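You operate a simulated robot arm through the tools that you are given. There is no shell and no other tool. Be economical: measure what you need, move in short steps, check, and stop when the job is done.

You are at the controls of a simulated two-armed robot. One attempt, no reset.

## Task
Carry the plastic basket of mini balls two-handed to the trolley bay and wheel it to the yellow line.
Fine: it waits on the packing bench mat; blue keeper bar up before the brake comes off; brake on at the end.

It is judged by the outcome, as a careful person would: the job done as asked, and still so three seconds after it is handed in. It fails if anything else is knocked over, pushed out of place, dropped, spilled or broken.

## Robot
Two 7-joint arms with two-finger parallel grippers on one trunk, on a base that drives. Base frame: it is fixed to the floor where the robot stands at the start and does not move with it; the origin is under the middle of the robot, x ahead of it, y to its left, z up. Lengths are in m, angles in degrees, forces in N, time in s.
The left shoulder is at the start at [0.06, 0.143, 0.926], the right one opposite. With the tool pointing down near the work surface each hand reaches from about 0.32 to 0.74 m from the robot's upright axis, wherever it stands, measured 20 degrees to its own side. Places, roughly: blue-band mini ball (9x9x8 cm) [0.6, -0.1, 0.9]; green-band mini ball (9x9x8 cm) [0.5, 0, 0.9]; orange-band mini ball (9x9x8 cm) [0.5, 0, 0.9]; red-band mini ball (9x9x8 cm) [0.6, 0, 0.9]; trolley [-1.1, 0.4, 0.6]; trolley bay [-1.1, 0.7, 0.8]; trolley brake lever [-1.4, 0.1, 0.6]; trolley keeper bar [-1.1, 1, 0.8]. Payload 1.57 kg a hand.
The tool frame of a hand sits at the grasp point between the pads (the TCP): z along the fingers, y along the line on which they close. The tips reach 0.03 m beyond it. The gripper opens to 0.11 m. The fingers are 0.024 m wide and 0.012 m thick; the gripper's body (0.048 by 0.112 m) begins 0.078 m behind the TCP.
Orientation is that of the tool frame in the base frame, as a unit quaternion [w, x, y, z]. With the fingers straight down and closing along the base's y, the tool's x points along the base's -x, its y along +y and its z along -z.

## Interface
- The arms move only by the tool drive_tool. It takes "left_targets", "right_targets" or both (then of equal length, played together; a hand with none holds still); each is a list of rows, each an object of numbers (a shift or turn left out is 0, a gripper value left out holds the last): "tx", "ty", "tz": the shift along the tool's x, y, z in m; "wx", "wy", "wz": the turn, a rotation vector about the tool's x, y, z in degrees. In form: [{"tx": .., "ty": .., "tz": .., "wx": .., "wy": .., "wz": ..}, ...]. A call has 1 to 8 rows; each row is the pose to reach, as a shift and turn from the pose commanded when the call began, along the tool's axes at that moment. "left_grip" and "right_grip" are, for a hand that has rows, the gripper command, from -1 (fully open) to 1 (shut), values between in proportion, set as the call begins (left out, the last holds). Each row takes 0.2 s and may step no farther than 0.05 m and 8.6 degrees from the row before; otherwise, or with a gripper value out of range, the whole call is refused. Where a pose cannot be reached the arm comes as near as it can. A force on the tool above 50 N (or 10 N above the force at the start of the call, whichever is more), or a blocked arm, ends the call early, and 0.2 s more pass. Each finger travels about 0.045 m/s and halts on what it meets, pressing with about 25 N; the grip force reading is that of the motor and also rises with nothing between the fingers. The clock runs only during rows and for 0.2 s after the last one: add rows that repeat a pose to give the fingers time. The reply holds the time, the measured pose of the TCP, the force on the tool along the base axes, the opening and the grip force, in the units named above and with some noise, with the torque about the TCP (base axes, N m) and any sound that the robot's microphone picked up.
- Cameras (640 x 400 px; columns grow to the right, rows downward): "scene" is now at [0.0508, -0.0189, 1.5471]; the picture's right is [-0.06, -1.00, 0.00], its down [-0.73, 0.04, -0.68] and it looks along [0.68, -0.04, -0.73] (base axes); focal length 268 px, centre (320, 200). "left" rides on the left gripper at [0.07, -0.016, -0.141] in its tool frame; the picture's right is [0.23, 0.97, 0.00], its down [-0.86, 0.20, -0.48] and it looks along [-0.47, 0.11, 0.88] (tool axes); focal length 222 px, centre (320, 200). "right" rides on the right gripper at [0.07, 0.016, -0.141] in its tool frame; the picture's right is [-0.23, 0.97, 0.00], its down [-0.86, -0.20, -0.48] and it looks along [-0.47, -0.11, 0.88] (tool axes); focal length 222 px, centre (320, 200). There is no depth. A picture from a camera that has moved, and an enlarged one, comes with that camera's place and axes in the base frame and with its lens. The place of the scene camera against the robot may be out by one fixed shift of up to 0.025 m in any direction.
- snapshot(camera): a new picture of that camera. The clock stands still meanwhile.
- slide_trunk(by): slides the trunk up (or, below 0, down) by that many m; the arms and the scene camera ride with it, the base frame stays. It gives what a move gives, with no picture.
- roll_base(legs): drives the robot by 1 to 6 legs, each [ahead, left, turn to the left] in m, m and degrees, along the robot's own axes; the way and the turn of a leg run together, so that a leg with both is an arc; at most 1.5 m and 180 degrees a leg. The arms and the cameras ride along, it lands a little off, and it stops where it bumps. It gives what a move gives.
- head_to(pan, tilt): turns the head with the scene camera to pan (to the left, within 86 degrees either way) and tilt (down, from -29 to 69), counted from straight ahead of the robot. It gives what a move gives.
- inspect(camera, box): a new picture of the part [left, top, right, bottom] of that camera's present view, enlarged. The clock stands still meanwhile.
- sign_off(): hands the job in; it is judged then, once.

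Go step by step. Nothing tells you exact positions but the pictures and the camera data: compare them with the known pose of the tool, close in by small moves and look again before you grip or let go. The budget is 120 turns and 100 pictures, counting those below and the enlarged ones. Unless the task says otherwise, let go and move clear before handing in, and close with one line.

The tools are called as a command line: name --argument value ..., lists and objects as JSON in quotes. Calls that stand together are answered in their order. drive_tool: Moves the arms, as the interface text tells. Its arguments: {"type":"object","properties":{"left_targets":{"type":"array","items":{"type":"object","properties":{"tx":{"type":"number"},"ty":{"type":"number"},"tz":{"type":"number"},"wx":{"type":"number"},"wy":{"type":"number"},"wz":{"type":"number"}}}},"left_grip":{"type":"number"},"right_targets":{"type":"array","items":{"type":"object","properties":{"tx":{"type":"number"},"ty":{"type":"number"},"tz":{"type":"number"},"wx":{"type":"number"},"wy":{"type":"number"},"wz":{"type":"number"}}}},"right_grip":{"type":"number"}},"required":[]} The other tools are called the same way: slide_trunk (by) slides the trunk up or down; roll_base (legs) drives the base; head_to (pan, tilt) turns the head that bears the scene camera; snapshot (camera) takes a picture; inspect (camera, box) takes an enlarged picture of a part of a camera's view; sign_off () hands the job in.

At the start:

```text
time_s: 0.0
left_tool_pos: [0.514, 0.1712, 1.0902]
left_tcp_rot: [0.0, -0.001, 1.0, 0.0]
left_ft_force: [-0.1, -0.1, -0.1]
left_wrist_torque: [0.01, -0.03, -0.01]
left_opening: 0.1098
left_finger_force: 0.1
right_tool_pos: [0.6108, -0.247, 0.9889]
right_tcp_rot: [0.0, 0.0, 1.0, 0.0]
right_ft_force: [0.2, 0.0, 0.4]
right_wrist_torque: [0.0, 0.01, -0.02]
right_opening: 0.1098
right_finger_force: 0.0
trunk travel left (down, up): [-0.525, 0.065]
robot x, y, heading: [-0.0031, -0.0003, -0.1]
head pan, tilt: [-3.4, 46.9]
```

scene: 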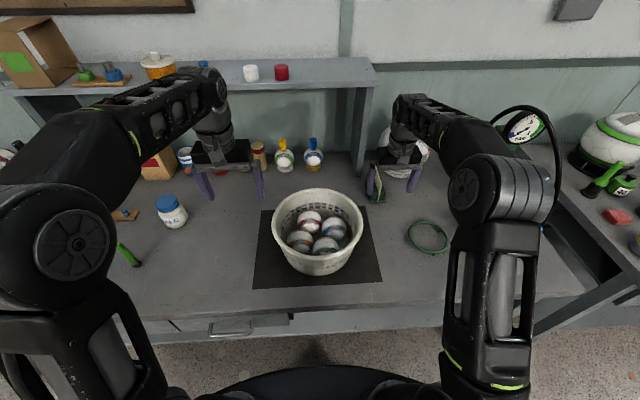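
right: 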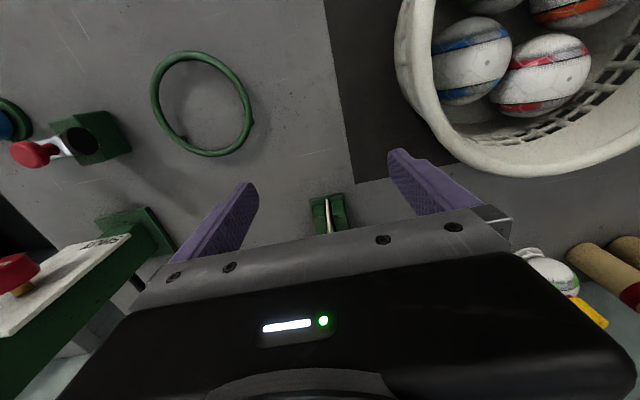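
left: 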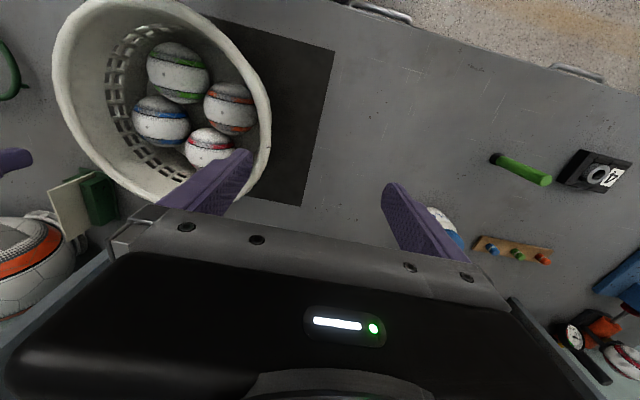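

I see the basket with four balls on the dark mat just ahead. First I'll look closely at the basket, then turn to look at the trolley.

inspect --camera "scene" --box '[220, 160, 420, 300]'

roll_base --legs '[[-0.35, 0, 0], [0, 0, 160]]'

```text
2.86 times, centred on (320, 230) of scene
camera zoom: at [0.0508, -0.0189, 1.5471], right [-0.06, -1.0, 0.0], down [-0.73, 0.04, -0.68], along [0.68, -0.04, -0.73], focal length 766 px, centre (320, 114)
```

zoom: 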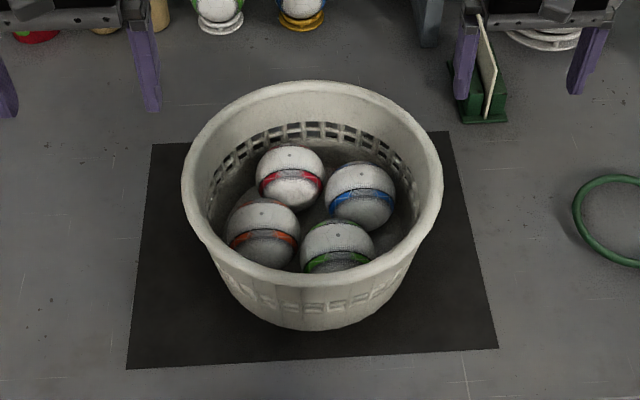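

```text
time_s: 8.9
left_tool_pos: [-0.8968, -0.0, 1.0909]
left_tcp_rot: [0.0, 0.987, -0.161, -0.001]
left_ft_force: [-0.3, -0.7, 0.0]
left_wrist_torque: [0.02, -0.02, -0.01]
left_opening: 0.1101
left_finger_force: 0.1
right_tool_pos: [-0.8556, 0.4275, 0.9886]
right_tcp_rot: [-0.001, 0.987, -0.161, -0.001]
right_ft_force: [0.5, 0.5, -0.3]
right_wrist_torque: [-0.01, 0.02, 0.01]
right_opening: 0.11
right_finger_force: 0.0
trunk travel left (down, up): [-0.525, 0.065]
robot x, y, heading: [-0.3497, -0.0022, 161.8]
head pan, tilt: [-3.4, 46.9]
```

I've turned to face the trolley; now look at it.

snapshot --camera "scene"

snapshot --camera "right"

snapshot --camera "left"

```text
95 pictures are left
camera scene: at [-0.401, 0.0049, 1.5471], right [0.37, 0.93, 0.0], down [0.68, -0.27, -0.68], along [-0.63, 0.26, -0.73], focal length 268 px, centre (320, 200)
```

scene: 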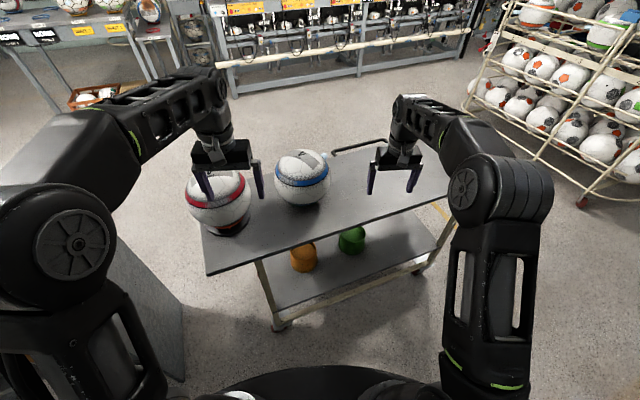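

```text
94 pictures are left
camera right: at [-0.7954, 0.3899, 1.1294], right [-0.52, -0.85, 0.0], down [-0.75, 0.46, 0.48], along [-0.41, 0.25, -0.88], focal length 222 px, centre (320, 200)
```

right: 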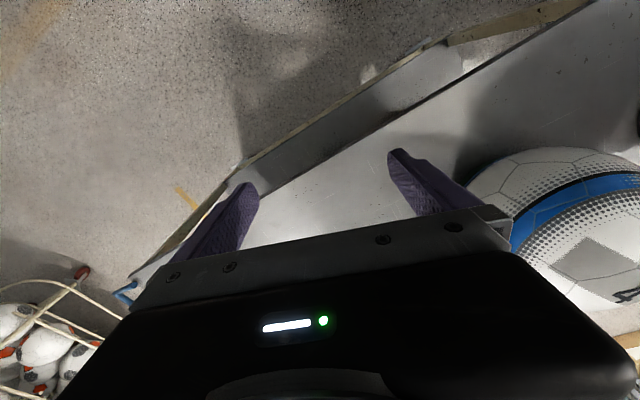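

```text
93 pictures are left
camera left: at [-0.8254, -0.008, 1.2327], right [-0.09, -1.0, 0.0], down [-0.87, 0.08, 0.48], along [-0.48, 0.05, -0.88], focal length 222 px, centre (320, 200)
```

left: 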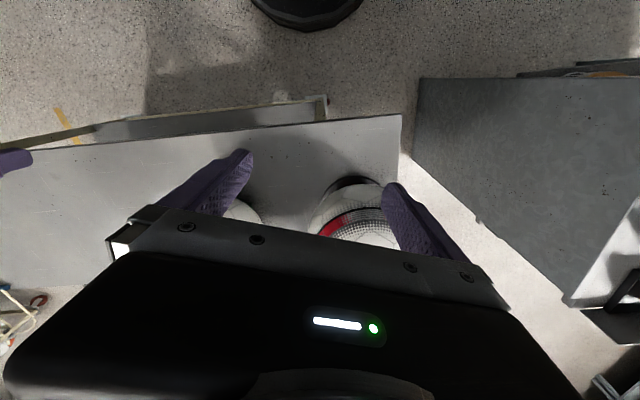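

The trolley lies lengthwise along y with two big balls at its near-left end; the bay is toward the right end. I'll pan for better views.

head_to --pan -30 --tilt 35

snapshot --camera "scene"

head_to --pan 25 --tilt 40

snapshot --camera "scene"

```text
time_s: 9.8
left_tool_pos: [-0.8981, -0.0005, 1.0914]
left_tcp_rot: [0.0, 0.987, -0.161, -0.001]
left_ft_force: [0.1, -0.1, 0.7]
left_wrist_torque: [-0.02, 0.05, -0.03]
left_opening: 0.1101
left_finger_force: 0.0
right_tool_pos: [-0.8563, 0.4264, 0.9893]
right_tcp_rot: [0.0, 0.987, -0.161, 0.0]
right_ft_force: [0.3, 0.9, 1.0]
right_wrist_torque: [-0.03, 0.01, 0.0]
right_opening: 0.1102
right_finger_force: 0.0
trunk travel left (down, up): [-0.525, 0.065]
robot x, y, heading: [-0.3565, -0.0012, 161.5]
head pan, tilt: [-30.0, 35.0]
```

```text
92 pictures are left
camera scene: at [-0.3853, 0.041, 1.5645], right [0.75, 0.66, 0.0], down [0.38, -0.43, -0.82], along [-0.54, 0.61, -0.57], focal length 268 px, centre (320, 200)
```

scene: 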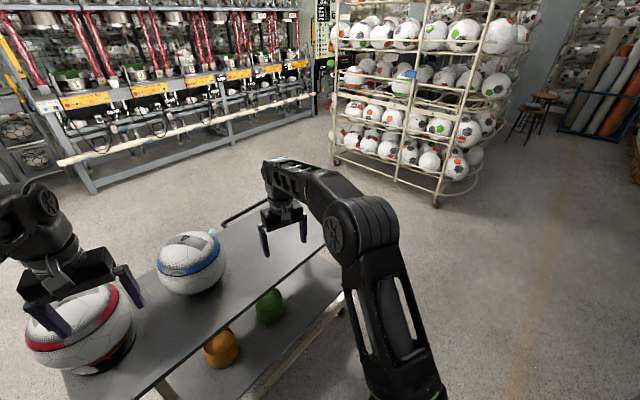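

```text
time_s: 11.1
left_tool_pos: [-0.8973, 0.0001, 1.091]
left_tcp_rot: [0.0, 0.987, -0.161, 0.0]
left_ft_force: [0.5, 0.4, 0.3]
left_wrist_torque: [0.01, -0.01, 0.01]
left_opening: 0.1102
left_finger_force: 0.1
right_tool_pos: [-0.8568, 0.4275, 0.9879]
right_tcp_rot: [-0.001, 0.987, -0.161, 0.0]
right_ft_force: [-0.1, -0.3, 1.1]
right_wrist_torque: [-0.01, 0.05, -0.02]
right_opening: 0.11
right_finger_force: 0.0
trunk travel left (down, up): [-0.525, 0.065]
robot x, y, heading: [-0.3581, -0.0008, 161.4]
head pan, tilt: [25.0, 40.0]
```

```text
91 pictures are left
camera scene: at [-0.4115, -0.0344, 1.557], right [-0.11, 0.99, 0.0], down [0.64, 0.07, -0.77], along [-0.76, -0.09, -0.64], focal length 268 px, centre (320, 200)
```

scene: 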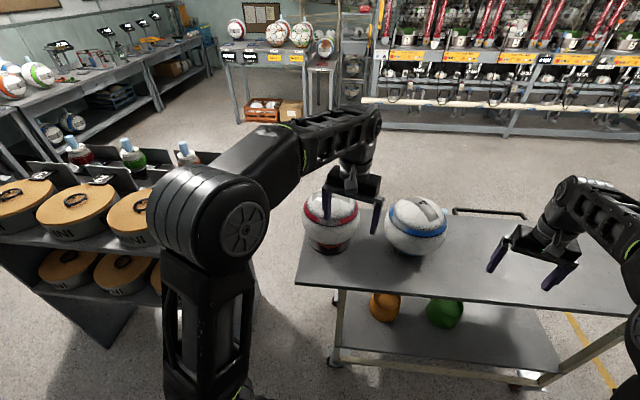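

The yellow line seems to lie along x at y≈1.4, so the trolley likely rolls toward +y. I'll back away and view the trolley from its +y side.

roll_base --legs '[[-0.25, 0, 0], [0, 0, 18], [0, -0.8, 0]]'

head_to --pan 0 --tilt 35

snapshot --camera "scene"

```text
time_s: 17.8
left_tool_pos: [-0.625, 0.567, 1.0911]
left_tcp_rot: [0.0, 1.0, -0.011, -0.001]
left_ft_force: [-0.4, 0.3, -1.0]
left_wrist_torque: [-0.01, -0.01, -0.02]
left_opening: 0.1101
left_finger_force: 0.0
right_tool_pos: [-0.7112, 0.9871, 0.9878]
right_tcp_rot: [0.0, 1.0, -0.011, 0.0]
right_ft_force: [0.2, 0.7, -0.5]
right_wrist_torque: [-0.01, 0.03, 0.0]
right_opening: 0.11
right_finger_force: 0.1
trunk travel left (down, up): [-0.525, 0.065]
robot x, y, heading: [-0.1025, 0.7252, 178.8]
head pan, tilt: [25.0, 40.0]
```

```text
time_s: 18.7
left_tool_pos: [-0.6236, 0.5671, 1.0907]
left_tcp_rot: [0.001, 1.0, -0.011, -0.001]
left_ft_force: [-0.4, 0.4, -0.2]
left_wrist_torque: [-0.03, 0.02, -0.03]
left_opening: 0.1099
left_finger_force: 0.1
right_tool_pos: [-0.7119, 0.9864, 0.9886]
right_tcp_rot: [0.0, 1.0, -0.011, 0.0]
right_ft_force: [0.2, -0.8, 0.7]
right_wrist_torque: [-0.02, 0.01, -0.01]
right_opening: 0.1102
right_finger_force: 0.0
trunk travel left (down, up): [-0.525, 0.065]
robot x, y, heading: [-0.1074, 0.7244, 178.9]
head pan, tilt: [0.0, 35.0]
```

```text
90 pictures are left
camera scene: at [-0.164, 0.7132, 1.5645], right [0.02, 1.0, 0.0], down [0.57, -0.01, -0.82], along [-0.82, 0.02, -0.57], focal length 268 px, centre (320, 200)
```

scene: 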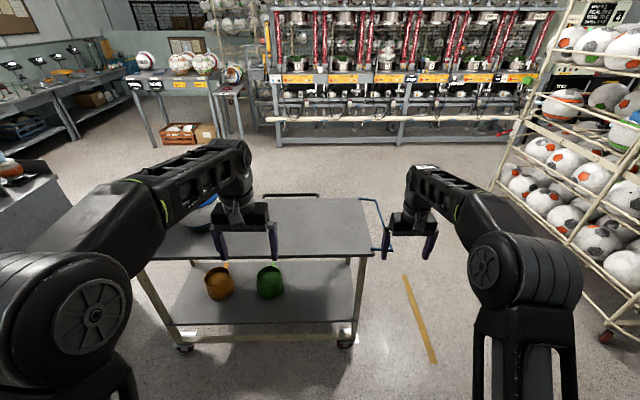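

inspect --camera "scene" --box '[240, 170, 450, 370]'

snapshot --camera "right"

snapshot --camera "left"

```text
2.00 times, centred on (345, 270) of scene
camera zoom: at [-0.164, 0.7132, 1.5645], right [0.02, 1.0, 0.0], down [0.57, -0.01, -0.82], along [-0.82, 0.02, -0.57], focal length 536 px, centre (270, 60)
```

zoom: 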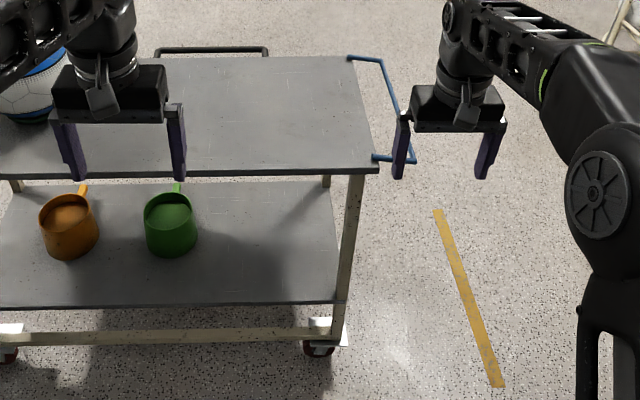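

```text
88 pictures are left
camera right: at [-0.6421, 0.9697, 1.1294], right [-0.25, -0.97, 0.0], down [-0.85, 0.22, 0.48], along [-0.46, 0.12, -0.88], focal length 222 px, centre (320, 200)
```

right: 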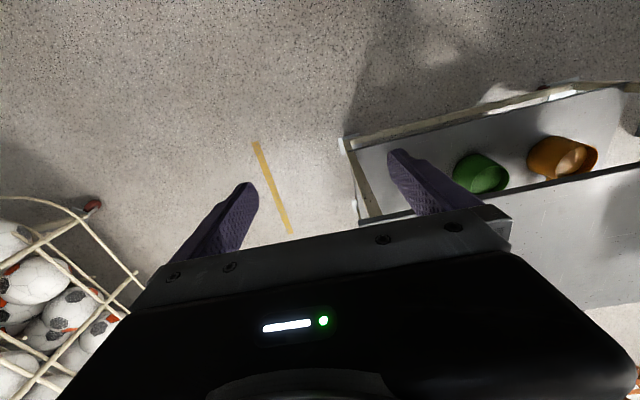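

```text
87 pictures are left
camera left: at [-0.5533, 0.5806, 1.2327], right [0.2, -0.98, 0.0], down [-0.86, -0.18, 0.48], along [-0.47, -0.1, -0.88], focal length 222 px, centre (320, 200)
```

left: 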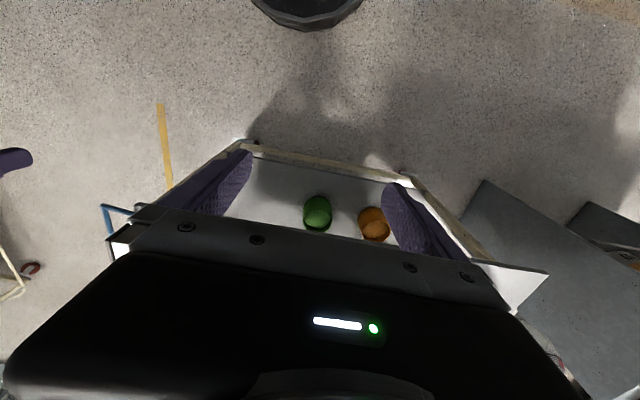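

The trolley top spans roughly x −1.28…−0.89, up to y≈0.94. A blue U-shaped keeper bar is folded out at its +y end, a dark handle is on the far side, and the yellow line is at y≈1.36. Now I'll go back to the bench for the basket.

roll_base --legs '[[0, 0.2, 0], [0, 0, -89], [-0.5, 0.25, 0], [0, 0, -90], [0.2, 0, 0]]'

head_to --pan 0 --tilt 45

snapshot --camera "scene"

```text
time_s: 31.8
left_tool_pos: [0.3486, 0.2151, 1.09]
left_tcp_rot: [0.001, -0.014, 1.0, -0.001]
left_ft_force: [0.4, -0.6, -0.4]
left_wrist_torque: [0.01, 0.03, 0.02]
left_opening: 0.11
left_finger_force: 0.0
right_tool_pos: [0.4574, -0.1994, 0.987]
right_tcp_rot: [-0.001, -0.015, 1.0, -0.001]
right_ft_force: [0.3, 0.0, 0.2]
right_wrist_torque: [0.0, 0.03, 0.01]
right_opening: 0.1102
right_finger_force: 0.0
trunk travel left (down, up): [-0.525, 0.065]
robot x, y, heading: [-0.163, 0.0289, 1.6]
head pan, tilt: [0.0, 35.0]
```

```text
time_s: 32.5
left_tool_pos: [0.3474, 0.2141, 1.0911]
left_tcp_rot: [0.0, -0.015, 1.0, 0.0]
left_ft_force: [0.1, 0.7, -0.1]
left_wrist_torque: [-0.03, -0.01, 0.0]
left_opening: 0.1101
left_finger_force: 0.1
right_tool_pos: [0.4558, -0.2002, 0.9873]
right_tcp_rot: [0.0, -0.015, 1.0, 0.0]
right_ft_force: [0.6, -0.1, 0.3]
right_wrist_torque: [0.0, -0.02, -0.01]
right_opening: 0.1097
right_finger_force: 0.1
trunk travel left (down, up): [-0.525, 0.065]
robot x, y, heading: [-0.1612, 0.0259, 1.8]
head pan, tilt: [0.0, 45.0]
```

```text
86 pictures are left
camera scene: at [-0.109, 0.0164, 1.5498], right [0.03, -1.0, 0.0], down [-0.71, -0.02, -0.71], along [0.71, 0.02, -0.71], focal length 268 px, centre (320, 200)
```

scene: 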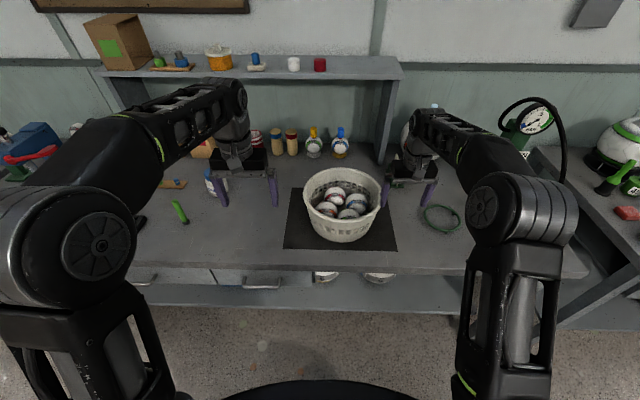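

The basket rim appears at z≈0.91, radius ≈0.135, centred near (0.543, −0.035). I'll drive in so I'm squared up to it and look with the wrist cameras.

roll_base --legs '[[0.12, -0.065, -1.8]]'

drive_tool --left_targets '[{"tx": 0, "ty": 0, "tz": 0.05}, {"tx": 0, "ty": 0, "tz": 0.08}]' --right_targets '[{"tz": -0.02}, {"tz": -0.02}]'

snapshot --camera "left"

snapshot --camera "right"

snapshot --camera "scene"

```text
time_s: 33.8
left_tool_pos: [0.4751, 0.1347, 1.0911]
left_tcp_rot: [0.001, 0.001, 1.0, 0.0]
left_ft_force: [0.5, -0.5, -0.7]
left_wrist_torque: [0.04, 0.06, -0.04]
left_opening: 0.11
left_finger_force: 0.0
right_tool_pos: [0.5714, -0.2834, 0.9873]
right_tcp_rot: [-0.001, 0.0, 1.0, 0.0]
right_ft_force: [-0.3, -1.2, 0.0]
right_wrist_torque: [0.01, -0.01, -0.02]
right_opening: 0.1101
right_finger_force: 0.0
trunk travel left (down, up): [-0.525, 0.065]
robot x, y, heading: [-0.0372, -0.0348, -0.2]
head pan, tilt: [0.0, 45.0]
```

```text
time_s: 34.4
left_tool_pos: [0.4747, 0.1357, 1.0104]
left_tcp_rot: [0.001, 0.0, 1.0, -0.001]
left_ft_force: [-0.3, 0.0, -0.6]
left_wrist_torque: [-0.01, -0.02, -0.01]
left_opening: 0.1099
left_finger_force: 0.0
right_tool_pos: [0.5695, -0.2822, 1.0078]
right_tcp_rot: [0.0, 0.0, 1.0, 0.0]
right_ft_force: [-0.3, -0.7, -0.7]
right_wrist_torque: [0.02, 0.02, 0.0]
right_opening: 0.1101
right_finger_force: 0.1
trunk travel left (down, up): [-0.525, 0.065]
robot x, y, heading: [-0.0371, -0.0343, -0.3]
head pan, tilt: [0.0, 45.0]
```

```text
85 pictures are left
camera left: at [0.4051, 0.118, 1.1526], right [-0.23, 0.97, 0.0], down [0.85, 0.2, 0.48], along [0.47, 0.11, -0.88], focal length 222 px, centre (320, 200)
```

left: 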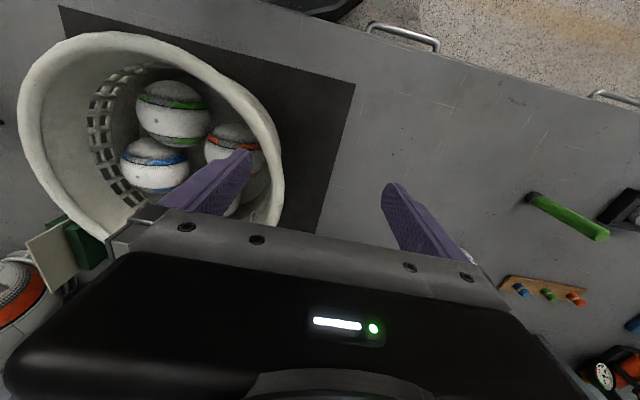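

```text
84 pictures are left
camera right: at [0.5007, -0.2665, 1.1488], right [0.23, 0.97, 0.0], down [0.86, -0.2, 0.48], along [0.47, -0.11, -0.88], focal length 222 px, centre (320, 200)
```

right: 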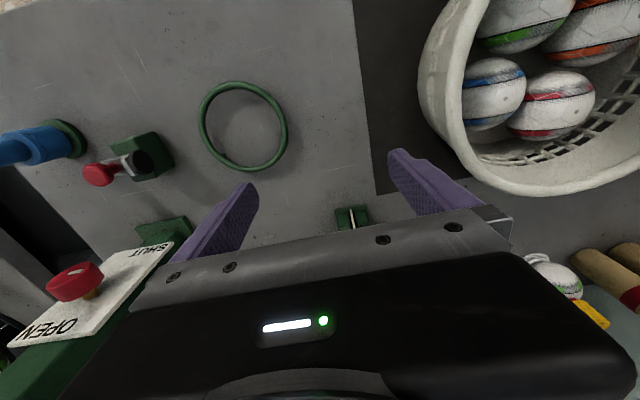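

```text
83 pictures are left
camera scene: at [0.0133, -0.0495, 1.5498], right [0.0, -1.0, 0.0], down [-0.71, 0.0, -0.71], along [0.71, 0.0, -0.71], focal length 268 px, centre (320, 200)
```

scene: 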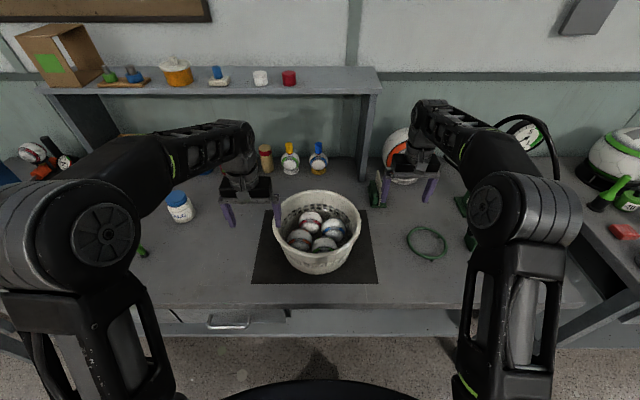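

Basket centre ≈ (0.552, −0.038), rim radius ≈0.138. I'll part-close the grippers and position both above the side rim at x≈0.565 where no ball sits against the wall.

drive_tool --left_targets '[{"tx": -0.04, "ty": -0.015}, {"tx": -0.08, "ty": -0.035}, {"tx": -0.09, "ty": -0.043}, {"tx": -0.09, "ty": -0.043}, {"tx": -0.09, "ty": -0.043}]' --right_targets '[{"tx": 0.002, "ty": 0.045}, {"tx": 0.004, "ty": 0.09}, {"tx": 0.0045, "ty": 0.113}, {"tx": 0.0045, "ty": 0.113}, {"tx": 0.0045, "ty": 0.113}]' --left_grip 0.09 --right_grip 0.09

snapshot --camera "left"

snapshot --camera "right"

inspect --camera "scene" --box '[220, 130, 420, 280]'

```text
time_s: 35.6
left_tool_pos: [0.5647, 0.09, 1.0089]
left_tcp_rot: [0.001, 0.001, 1.0, 0.0]
left_ft_force: [0.5, 0.2, -0.1]
left_wrist_torque: [0.0, -0.02, 0.0]
left_opening: 0.05
left_finger_force: 0.0
right_tool_pos: [0.5672, -0.1686, 1.009]
right_tcp_rot: [0.001, 0.0, 1.0, 0.0]
right_ft_force: [0.8, -0.9, -0.1]
right_wrist_torque: [-0.01, 0.01, -0.03]
right_opening: 0.0498
right_finger_force: 0.0
trunk travel left (down, up): [-0.525, 0.065]
robot x, y, heading: [-0.0383, -0.0362, -0.1]
head pan, tilt: [0.0, 45.0]
```

```text
82 pictures are left
camera left: at [0.494, 0.0735, 1.1504], right [-0.23, 0.97, 0.0], down [0.85, 0.2, 0.48], along [0.47, 0.11, -0.88], focal length 222 px, centre (320, 200)
```

left: 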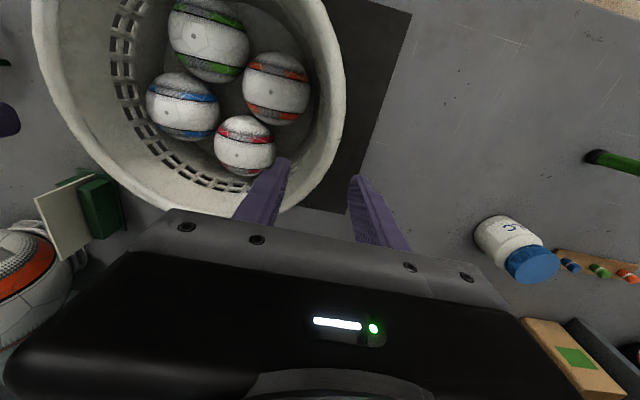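

```text
81 pictures are left
camera right: at [0.4978, -0.1532, 1.15], right [0.23, 0.97, 0.0], down [0.85, -0.2, 0.48], along [0.47, -0.11, -0.88], focal length 222 px, centre (320, 200)
```

right: 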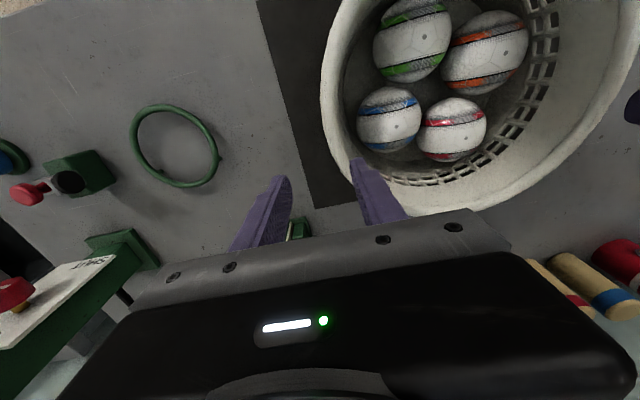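

```text
2.67 times, centred on (320, 205) of scene
camera zoom: at [0.0134, -0.0493, 1.5497], right [0.0, -1.0, 0.0], down [-0.71, 0.0, -0.71], along [0.71, 0.0, -0.71], focal length 715 px, centre (320, 187)
```

zoom: 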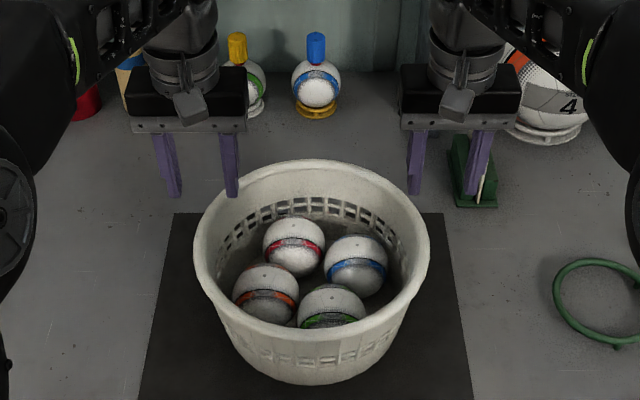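

The fingers straddle the rim in both wrist views, roughly. I'll lower 4 cm and look again enlarged.

drive_tool --left_targets '[{"tz": 0.02}, {"tz": 0.04}]' --right_targets '[{"tz": 0.02}, {"tz": 0.04}]'

inspect --camera "left" --box '[160, 20, 480, 260]'

inspect --camera "right" --box '[200, 20, 520, 260]'

inspect --camera "scene" --box '[220, 130, 420, 280]'

```text
time_s: 36.2
left_tool_pos: [0.565, 0.0915, 0.9686]
left_tcp_rot: [0.001, 0.001, 1.0, 0.001]
left_ft_force: [0.5, 0.0, 0.2]
left_wrist_torque: [-0.02, -0.01, 0.0]
left_opening: 0.0503
left_finger_force: 0.1
right_tool_pos: [0.5666, -0.1711, 0.9666]
right_tcp_rot: [-0.001, 0.001, 1.0, 0.0]
right_ft_force: [-0.3, -0.1, 0.0]
right_wrist_torque: [0.01, 0.0, 0.02]
right_opening: 0.0502
right_finger_force: 0.1
trunk travel left (down, up): [-0.525, 0.065]
robot x, y, heading: [-0.0353, -0.0383, -0.0]
head pan, tilt: [0.0, 45.0]
```

```text
1.67 times, centred on (320, 140) of left
camera zoom: at [0.4949, 0.0735, 1.1107], right [-0.23, 0.97, 0.0], down [0.85, 0.2, 0.48], along [0.47, 0.11, -0.88], focal length 370 px, centre (320, 300)
```

zoom: 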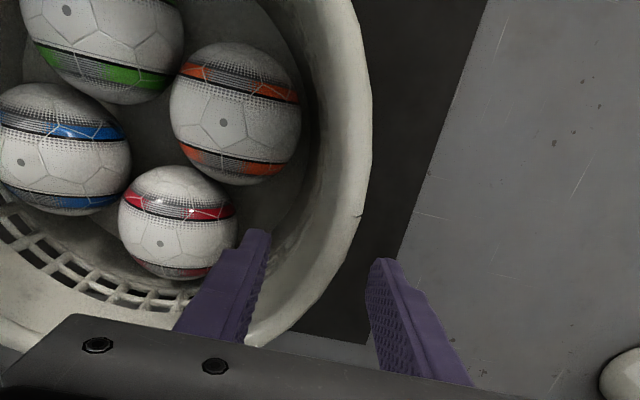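

```text
1.67 times, centred on (360, 140) of right
camera zoom: at [0.4981, -0.1545, 1.1084], right [0.23, 0.97, 0.0], down [0.86, -0.2, 0.48], along [0.47, -0.11, -0.88], focal length 370 px, centre (253, 300)
```

zoom: 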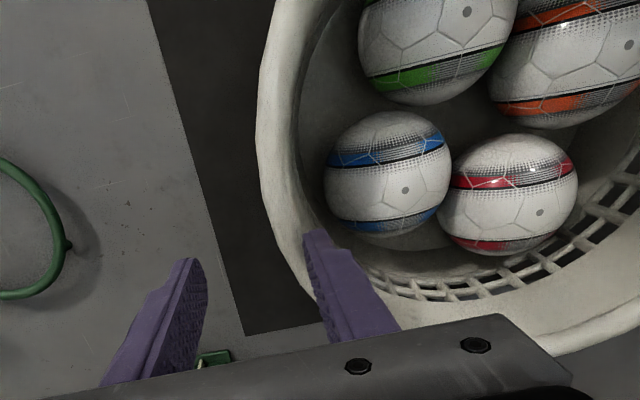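

```text
2.67 times, centred on (320, 205) of scene
camera zoom: at [0.0137, -0.0495, 1.5498], right [0.0, -1.0, 0.0], down [-0.71, 0.0, -0.71], along [0.71, 0.0, -0.71], focal length 715 px, centre (320, 187)
```

zoom: 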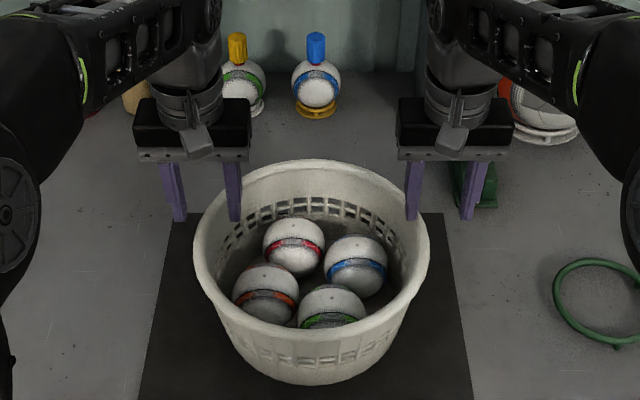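

The right hand sits ~2.5 cm too far out, and a blue ball is close to the wall at x=0.56. I'll set the right grip at x≈0.53, y≈−0.145 and the left at x≈0.565, y≈0.098, turned 8° to be diametral.

drive_tool --left_targets '[{"ty": 0.007, "wz": 8}, {"ty": 0.007, "wz": 8}]' --right_targets '[{"tx": 0.015, "ty": 0.005, "tz": -0.015, "wz": 8}, {"tx": 0.0366, "ty": 0.026, "tz": -0.015, "wz": 8}]'

inspect --camera "left" --box '[160, 20, 480, 260]'

inspect --camera "right" --box '[200, 20, 520, 260]'

```text
time_s: 36.8
left_tool_pos: [0.5632, 0.0991, 0.97]
left_tcp_rot: [0.001, 0.07, 0.998, 0.0]
left_ft_force: [0.4, -0.2, 0.9]
left_wrist_torque: [0.0, -0.03, 0.0]
left_opening: 0.0502
left_finger_force: 0.0
right_tool_pos: [0.5296, -0.1441, 0.9833]
right_tcp_rot: [0.0, 0.07, 0.998, 0.0]
right_ft_force: [0.2, 0.1, -0.2]
right_wrist_torque: [0.02, -0.01, -0.01]
right_opening: 0.05
right_finger_force: 0.0
trunk travel left (down, up): [-0.525, 0.065]
robot x, y, heading: [-0.035, -0.0342, -0.1]
head pan, tilt: [0.0, 45.0]
```

```text
1.67 times, centred on (320, 140) of left
camera zoom: at [0.4933, 0.0915, 1.1119], right [-0.09, 1.0, 0.0], down [0.87, 0.08, 0.48], along [0.48, 0.04, -0.88], focal length 370 px, centre (320, 300)
```

zoom: 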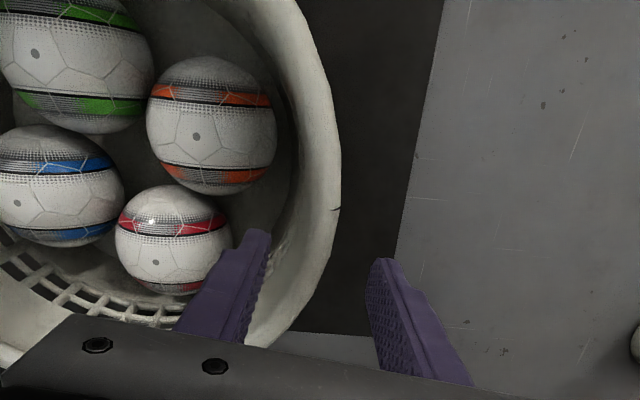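

```text
1.67 times, centred on (360, 140) of right
camera zoom: at [0.4628, -0.1183, 1.1245], right [0.36, 0.93, 0.0], down [0.82, -0.32, 0.48], along [0.45, -0.17, -0.88], focal length 370 px, centre (253, 300)
```

zoom: 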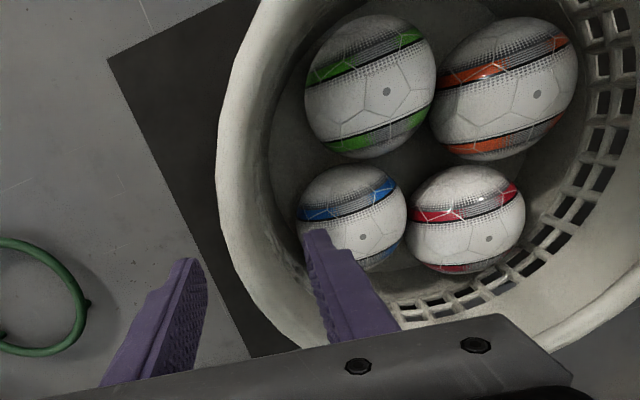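

Estimates now: rim at left y≈0.093, right y≈−0.146. I'll narrow the openings, nudge the right hand a little toward the gap between balls, and lower.

drive_tool --left_targets '[{"ty": -0.004}, {"ty": -0.004, "tz": 0.02}, {"ty": -0.004, "tz": 0.04}, {"ty": -0.004, "tz": 0.04}]' --right_targets '[{"tx": 0.0114, "ty": -0.002}, {"tx": 0.0114, "ty": -0.002, "tz": 0.025}, {"tx": 0.0114, "ty": -0.002, "tz": 0.053}, {"tx": 0.0114, "ty": -0.002, "tz": 0.053}]' --left_grip 0.18 --right_grip 0.27

inspect --camera "left" --box '[160, 20, 480, 260]'

inspect --camera "right" --box '[200, 20, 520, 260]'

inspect --camera "scene" --box '[240, 150, 400, 280]'

```text
time_s: 37.8
left_tool_pos: [0.5631, 0.0928, 0.9313]
left_tcp_rot: [0.001, 0.07, 0.998, 0.0]
left_ft_force: [-0.2, -0.3, 0.1]
left_wrist_torque: [0.0, -0.03, 0.03]
left_opening: 0.0454
left_finger_force: 0.1
right_tool_pos: [0.5176, -0.1444, 0.9309]
right_tcp_rot: [0.0, 0.069, 0.998, 0.0]
right_ft_force: [-0.4, -1.1, -0.3]
right_wrist_torque: [0.0, 0.01, 0.03]
right_opening: 0.0404
right_finger_force: 0.1
trunk travel left (down, up): [-0.525, 0.065]
robot x, y, heading: [-0.0374, -0.0377, -0.1]
head pan, tilt: [0.0, 45.0]
```

```text
1.67 times, centred on (320, 140) of left
camera zoom: at [0.4929, 0.0858, 1.072], right [-0.09, 1.0, 0.0], down [0.87, 0.08, 0.48], along [0.48, 0.04, -0.88], focal length 370 px, centre (320, 300)
```

zoom: 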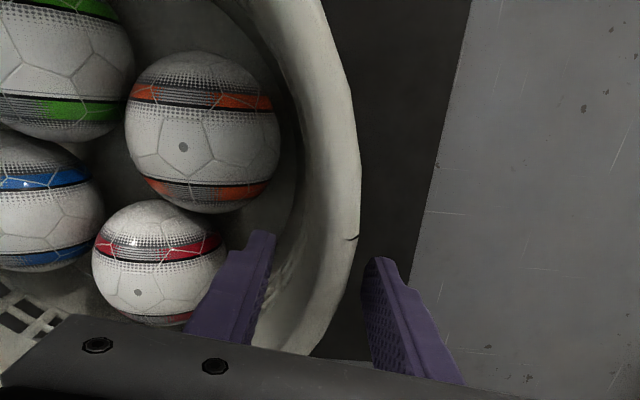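

```text
1.67 times, centred on (360, 140) of right
camera zoom: at [0.4517, -0.1187, 1.0715], right [0.36, 0.93, 0.0], down [0.82, -0.32, 0.48], along [0.45, -0.17, -0.88], focal length 370 px, centre (253, 300)
```

zoom: 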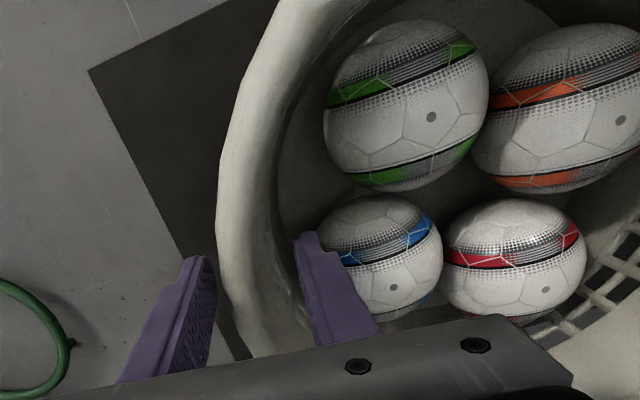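

```text
3.08 times, centred on (320, 215) of scene
camera zoom: at [0.0132, -0.0494, 1.5498], right [0.0, -1.0, 0.0], down [-0.71, 0.0, -0.71], along [0.71, 0.0, -0.71], focal length 825 px, centre (320, 154)
```

zoom: 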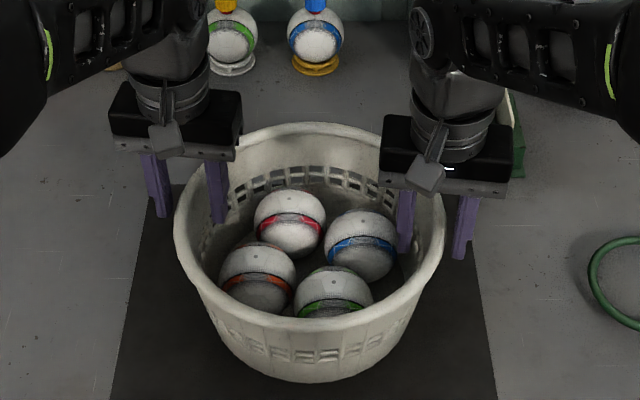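

Both grippers straddle the rim with no ball contact. Lower 2 cm more, then close.

drive_tool --left_targets '[{"tz": 0.012}, {"tz": 0.023}]' --right_targets '[{"tz": 0.012}, {"tz": 0.023}]'

snapshot --camera "left"

snapshot --camera "right"

```text
time_s: 38.4
left_tool_pos: [0.5638, 0.0943, 0.9085]
left_tcp_rot: [0.001, 0.07, 0.998, 0.001]
left_ft_force: [0.2, 0.3, -0.9]
left_wrist_torque: [0.01, 0.02, 0.01]
left_opening: 0.0452
left_finger_force: 0.1
right_tool_pos: [0.5198, -0.1459, 0.9075]
right_tcp_rot: [0.0, 0.069, 0.998, 0.0]
right_ft_force: [0.2, 0.3, -0.3]
right_wrist_torque: [0.02, 0.01, -0.02]
right_opening: 0.0403
right_finger_force: 0.0
trunk travel left (down, up): [-0.525, 0.065]
robot x, y, heading: [-0.0413, -0.0362, -0.0]
head pan, tilt: [0.0, 45.0]
```

```text
71 pictures are left
camera left: at [0.4925, 0.0863, 1.0495], right [-0.09, 1.0, 0.0], down [0.87, 0.08, 0.48], along [0.48, 0.04, -0.88], focal length 222 px, centre (320, 200)
```

left: 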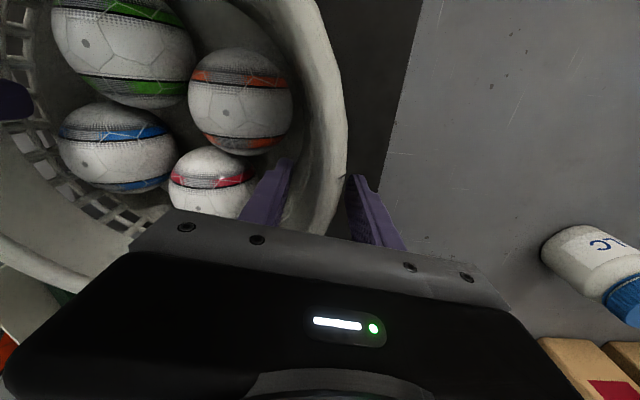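

```text
70 pictures are left
camera right: at [0.4521, -0.1192, 1.0477], right [0.36, 0.93, 0.0], down [0.82, -0.32, 0.48], along [0.45, -0.17, -0.88], focal length 222 px, centre (320, 200)
```

right: 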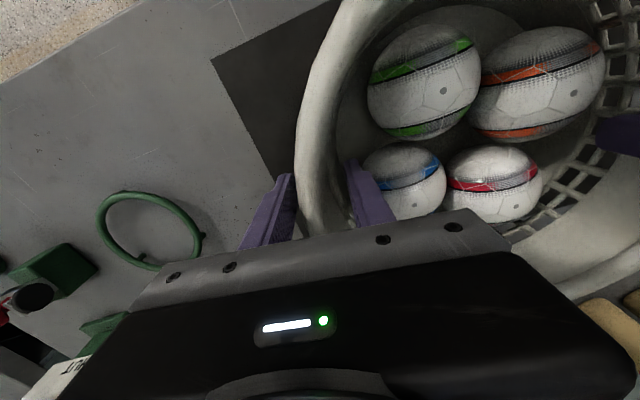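

Rim is between the pads on both sides. Closing both grippers.

drive_tool --left_targets '[{"tz": 0}, {"tz": 0}, {"tz": 0}, {"tz": 0}, {"tz": 0}]' --right_targets '[{"tz": 0}, {"tz": 0}, {"tz": 0}, {"tz": 0}, {"tz": 0}]' --left_grip 1 --right_grip 1

inspect --camera "scene" --box '[240, 150, 400, 280]'

```text
time_s: 39.6
left_tool_pos: [0.5613, 0.0865, 0.9073]
left_tcp_rot: [-0.002, 0.074, 0.997, -0.006]
left_ft_force: [-12.4, -35.0, -0.5]
left_wrist_torque: [-1.34, 0.5, -0.7]
left_opening: 0.0204
left_finger_force: 25.1
right_tool_pos: [0.5201, -0.1393, 0.9077]
right_tcp_rot: [0.002, 0.069, 0.998, 0.005]
right_ft_force: [14.0, 35.1, 0.0]
right_wrist_torque: [1.43, -0.58, -0.72]
right_opening: 0.0204
right_finger_force: 24.8
trunk travel left (down, up): [-0.525, 0.065]
robot x, y, heading: [-0.0365, -0.0364, -0.1]
head pan, tilt: [0.0, 45.0]
```

```text
3.08 times, centred on (320, 215) of scene
camera zoom: at [0.0138, -0.0494, 1.5497], right [0.0, -1.0, 0.0], down [-0.71, 0.0, -0.71], along [0.71, 0.0, -0.71], focal length 825 px, centre (320, 154)
```

zoom: 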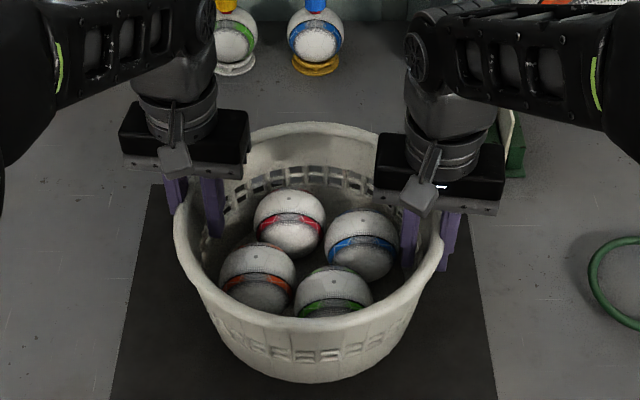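

Both hands hold the rim, but they pull apart with ~35 N; I'll relax that inward and then lift slightly.

drive_tool --left_targets '[{"ty": -0.004}, {"ty": -0.006}]' --right_targets '[{"ty": 0.004}, {"ty": 0.006}]'

```text
time_s: 40.2
left_tool_pos: [0.5619, 0.0853, 0.9086]
left_tcp_rot: [0.0, 0.071, 0.997, -0.003]
left_ft_force: [-12.7, -20.0, 0.2]
left_wrist_torque: [-1.39, 0.77, -0.8]
left_opening: 0.0206
left_finger_force: 25.5
right_tool_pos: [0.5185, -0.1398, 0.9071]
right_tcp_rot: [0.001, 0.07, 0.998, 0.002]
right_ft_force: [9.7, 20.2, 0.1]
right_wrist_torque: [1.51, -0.27, -0.72]
right_opening: 0.0211
right_finger_force: 24.5
trunk travel left (down, up): [-0.525, 0.065]
robot x, y, heading: [-0.0378, -0.0328, 0.1]
head pan, tilt: [0.0, 45.0]
```

drive_tool --left_targets '[{"ty": -0.004}, {"ty": -0.007}]' --right_targets '[{"ty": 0.004}, {"ty": 0.007}]'

drive_tool --left_targets '[{"tz": -0.01}, {"tz": -0.02}, {"tz": -0.03}]' --right_targets '[{"tz": -0.01}, {"tz": -0.02}, {"tz": -0.03}]'

snapshot --camera "scene"

```text
time_s: 40.8
left_tool_pos: [0.562, 0.0859, 0.9084]
left_tcp_rot: [0.001, 0.069, 0.998, 0.004]
left_ft_force: [-4.5, 13.5, -3.0]
left_wrist_torque: [-1.27, 0.54, -0.77]
left_opening: 0.0212
left_finger_force: 25.2
right_tool_pos: [0.5193, -0.1394, 0.9064]
right_tcp_rot: [-0.001, 0.073, 0.997, -0.005]
right_ft_force: [-0.7, -20.0, 11.4]
right_wrist_torque: [1.44, -0.07, -0.64]
right_opening: 0.0211
right_finger_force: 24.8
trunk travel left (down, up): [-0.525, 0.065]
robot x, y, heading: [-0.0429, -0.0361, -0.1]
head pan, tilt: [0.0, 45.0]
```

```text
time_s: 41.6
left_tool_pos: [0.5638, 0.0887, 0.9369]
left_tcp_rot: [0.002, 0.068, 0.998, 0.004]
left_ft_force: [1.5, 34.1, -1.4]
left_wrist_torque: [-1.34, 0.03, -0.62]
left_opening: 0.0214
left_finger_force: 25.2
right_tool_pos: [0.5197, -0.1367, 0.9359]
right_tcp_rot: [-0.001, 0.073, 0.997, -0.004]
right_ft_force: [-1.2, -34.7, -2.3]
right_wrist_torque: [1.29, -0.01, -0.53]
right_opening: 0.0214
right_finger_force: 25.0
trunk travel left (down, up): [-0.525, 0.065]
robot x, y, heading: [-0.0379, -0.0378, -0.3]
head pan, tilt: [0.0, 45.0]
```

```text
68 pictures are left
camera scene: at [0.0132, -0.0494, 1.5497], right [0.0, -1.0, 0.0], down [-0.71, 0.0, -0.71], along [0.71, 0.0, -0.71], focal length 268 px, centre (320, 200)
```

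scene: 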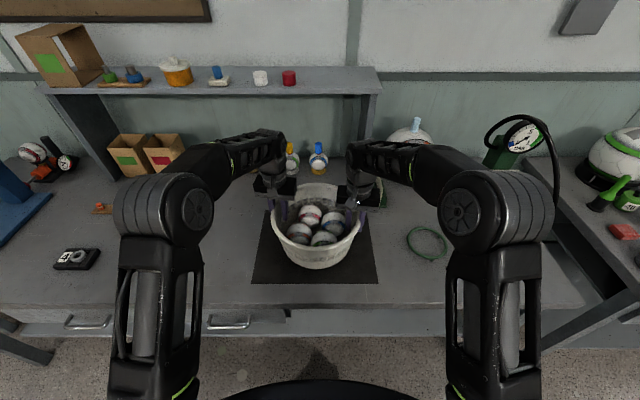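

It's lifted ~3 cm and holds; now there's inward squeeze of ~34 N. Ease out about 5 mm each and lift more.

drive_tool --left_targets '[{"ty": 0.0025}, {"ty": 0.005}, {"ty": 0.005}]' --right_targets '[{"ty": -0.0025}, {"ty": -0.005}, {"ty": -0.005}]'

inspect --camera "scene" --box '[220, 140, 420, 290]'

```text
time_s: 42.4
left_tool_pos: [0.5634, 0.087, 0.9369]
left_tcp_rot: [0.0, 0.071, 0.997, 0.001]
left_ft_force: [-1.3, 21.6, -2.1]
left_wrist_torque: [-1.26, 0.24, -0.65]
left_opening: 0.0212
left_finger_force: 24.7
right_tool_pos: [0.5202, -0.1379, 0.9371]
right_tcp_rot: [0.001, 0.071, 0.997, 0.0]
right_ft_force: [2.2, -22.1, -2.9]
right_wrist_torque: [1.27, -0.27, -0.64]
right_opening: 0.0208
right_finger_force: 25.0
trunk travel left (down, up): [-0.525, 0.065]
robot x, y, heading: [-0.0408, -0.0371, -0.0]
head pan, tilt: [0.0, 45.0]
```

```text
2.67 times, centred on (320, 215) of scene
camera zoom: at [0.0137, -0.0495, 1.5497], right [0.0, -1.0, 0.0], down [-0.71, 0.0, -0.71], along [0.71, 0.0, -0.71], focal length 715 px, centre (320, 160)
```

zoom: 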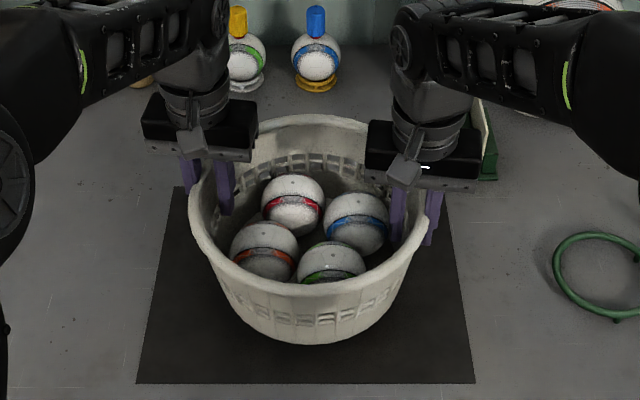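

drive_tool --left_targets '[{"ty": 0.003, "tz": -0.02}, {"ty": 0.003, "tz": -0.05}, {"ty": 0.003, "tz": -0.08}, {"ty": 0.003, "tz": -0.1}]' --right_targets '[{"ty": -0.003, "tz": -0.02}, {"ty": -0.003, "tz": -0.05}, {"ty": -0.003, "tz": -0.08}, {"ty": -0.003, "tz": -0.1}]'

roll_base --legs '[[-0.35, 0.05, 0]]'

snapshot --camera "scene"

```text
time_s: 43.4
left_tool_pos: [0.5615, 0.086, 1.0379]
left_tcp_rot: [0.0, 0.071, 0.997, -0.002]
left_ft_force: [-6.7, -4.2, -2.7]
left_wrist_torque: [-1.35, 0.18, -0.62]
left_opening: 0.0203
left_finger_force: 24.8
right_tool_pos: [0.5192, -0.138, 1.0364]
right_tcp_rot: [0.0, 0.069, 0.998, 0.001]
right_ft_force: [6.3, 4.2, -1.1]
right_wrist_torque: [1.5, -0.25, -0.74]
right_opening: 0.0213
right_finger_force: 25.0
trunk travel left (down, up): [-0.525, 0.065]
robot x, y, heading: [-0.0391, -0.035, -0.0]
head pan, tilt: [0.0, 45.0]
```

```text
time_s: 45.7
left_tool_pos: [0.2226, 0.1332, 1.039]
left_tcp_rot: [0.0, 0.075, 0.997, -0.003]
left_ft_force: [-11.5, -22.6, -2.0]
left_wrist_torque: [-1.39, 0.42, -0.68]
left_opening: 0.0198
left_finger_force: 24.9
right_tool_pos: [0.1788, -0.0915, 1.0366]
right_tcp_rot: [0.001, 0.074, 0.997, 0.002]
right_ft_force: [10.4, 22.0, -2.3]
right_wrist_torque: [1.41, -0.46, -0.68]
right_opening: 0.0206
right_finger_force: 24.9
trunk travel left (down, up): [-0.525, 0.065]
robot x, y, heading: [-0.3771, 0.0154, -0.5]
head pan, tilt: [0.0, 45.0]
```

```text
66 pictures are left
camera scene: at [-0.3267, 0.0018, 1.5498], right [-0.01, -1.0, 0.0], down [-0.71, 0.01, -0.71], along [0.71, -0.01, -0.71], focal length 268 px, centre (320, 200)
```

scene: 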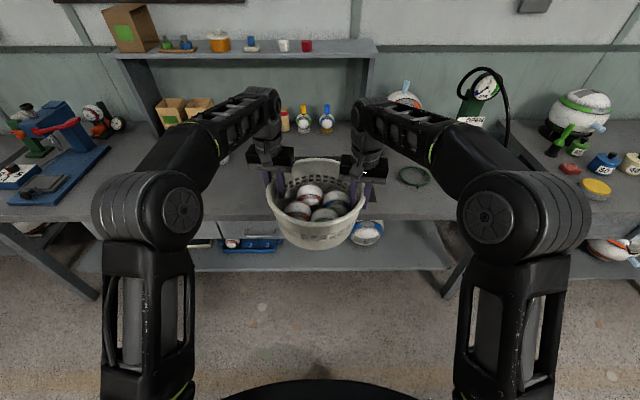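

Basket held level. Now turn left, drive along and face the trolley bay.

roll_base --legs '[[0, 0, 90], [0.68, -0.13, 0]]'

snapshot --camera "scene"

```text
time_s: 53.3
left_tool_pos: [-0.3558, 1.3091, 1.0385]
left_tcp_rot: [0.003, -0.652, 0.758, -0.003]
left_ft_force: [2.4, -6.5, -2.4]
left_wrist_torque: [-0.53, -1.29, -0.73]
left_opening: 0.0196
left_finger_force: 24.9
right_tool_pos: [-0.1298, 1.266, 1.0359]
right_tcp_rot: [-0.002, -0.653, 0.758, 0.002]
right_ft_force: [-2.3, 7.0, -1.6]
right_wrist_torque: [0.49, 1.33, -0.72]
right_opening: 0.0206
right_finger_force: 24.8
trunk travel left (down, up): [-0.525, 0.065]
robot x, y, heading: [-0.2413, 0.7064, 89.5]
head pan, tilt: [0.0, 45.0]
```

```text
65 pictures are left
camera scene: at [-0.2366, 0.7457, 1.5497], right [1.0, -0.01, 0.0], down [-0.01, -0.71, -0.71], along [0.01, 0.71, -0.71], focal length 268 px, centre (320, 200)
```

scene: 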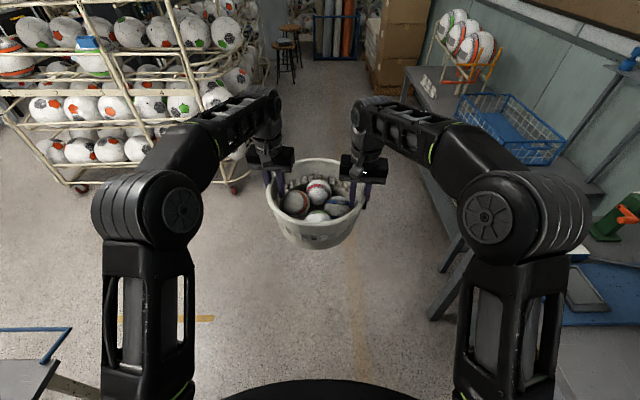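

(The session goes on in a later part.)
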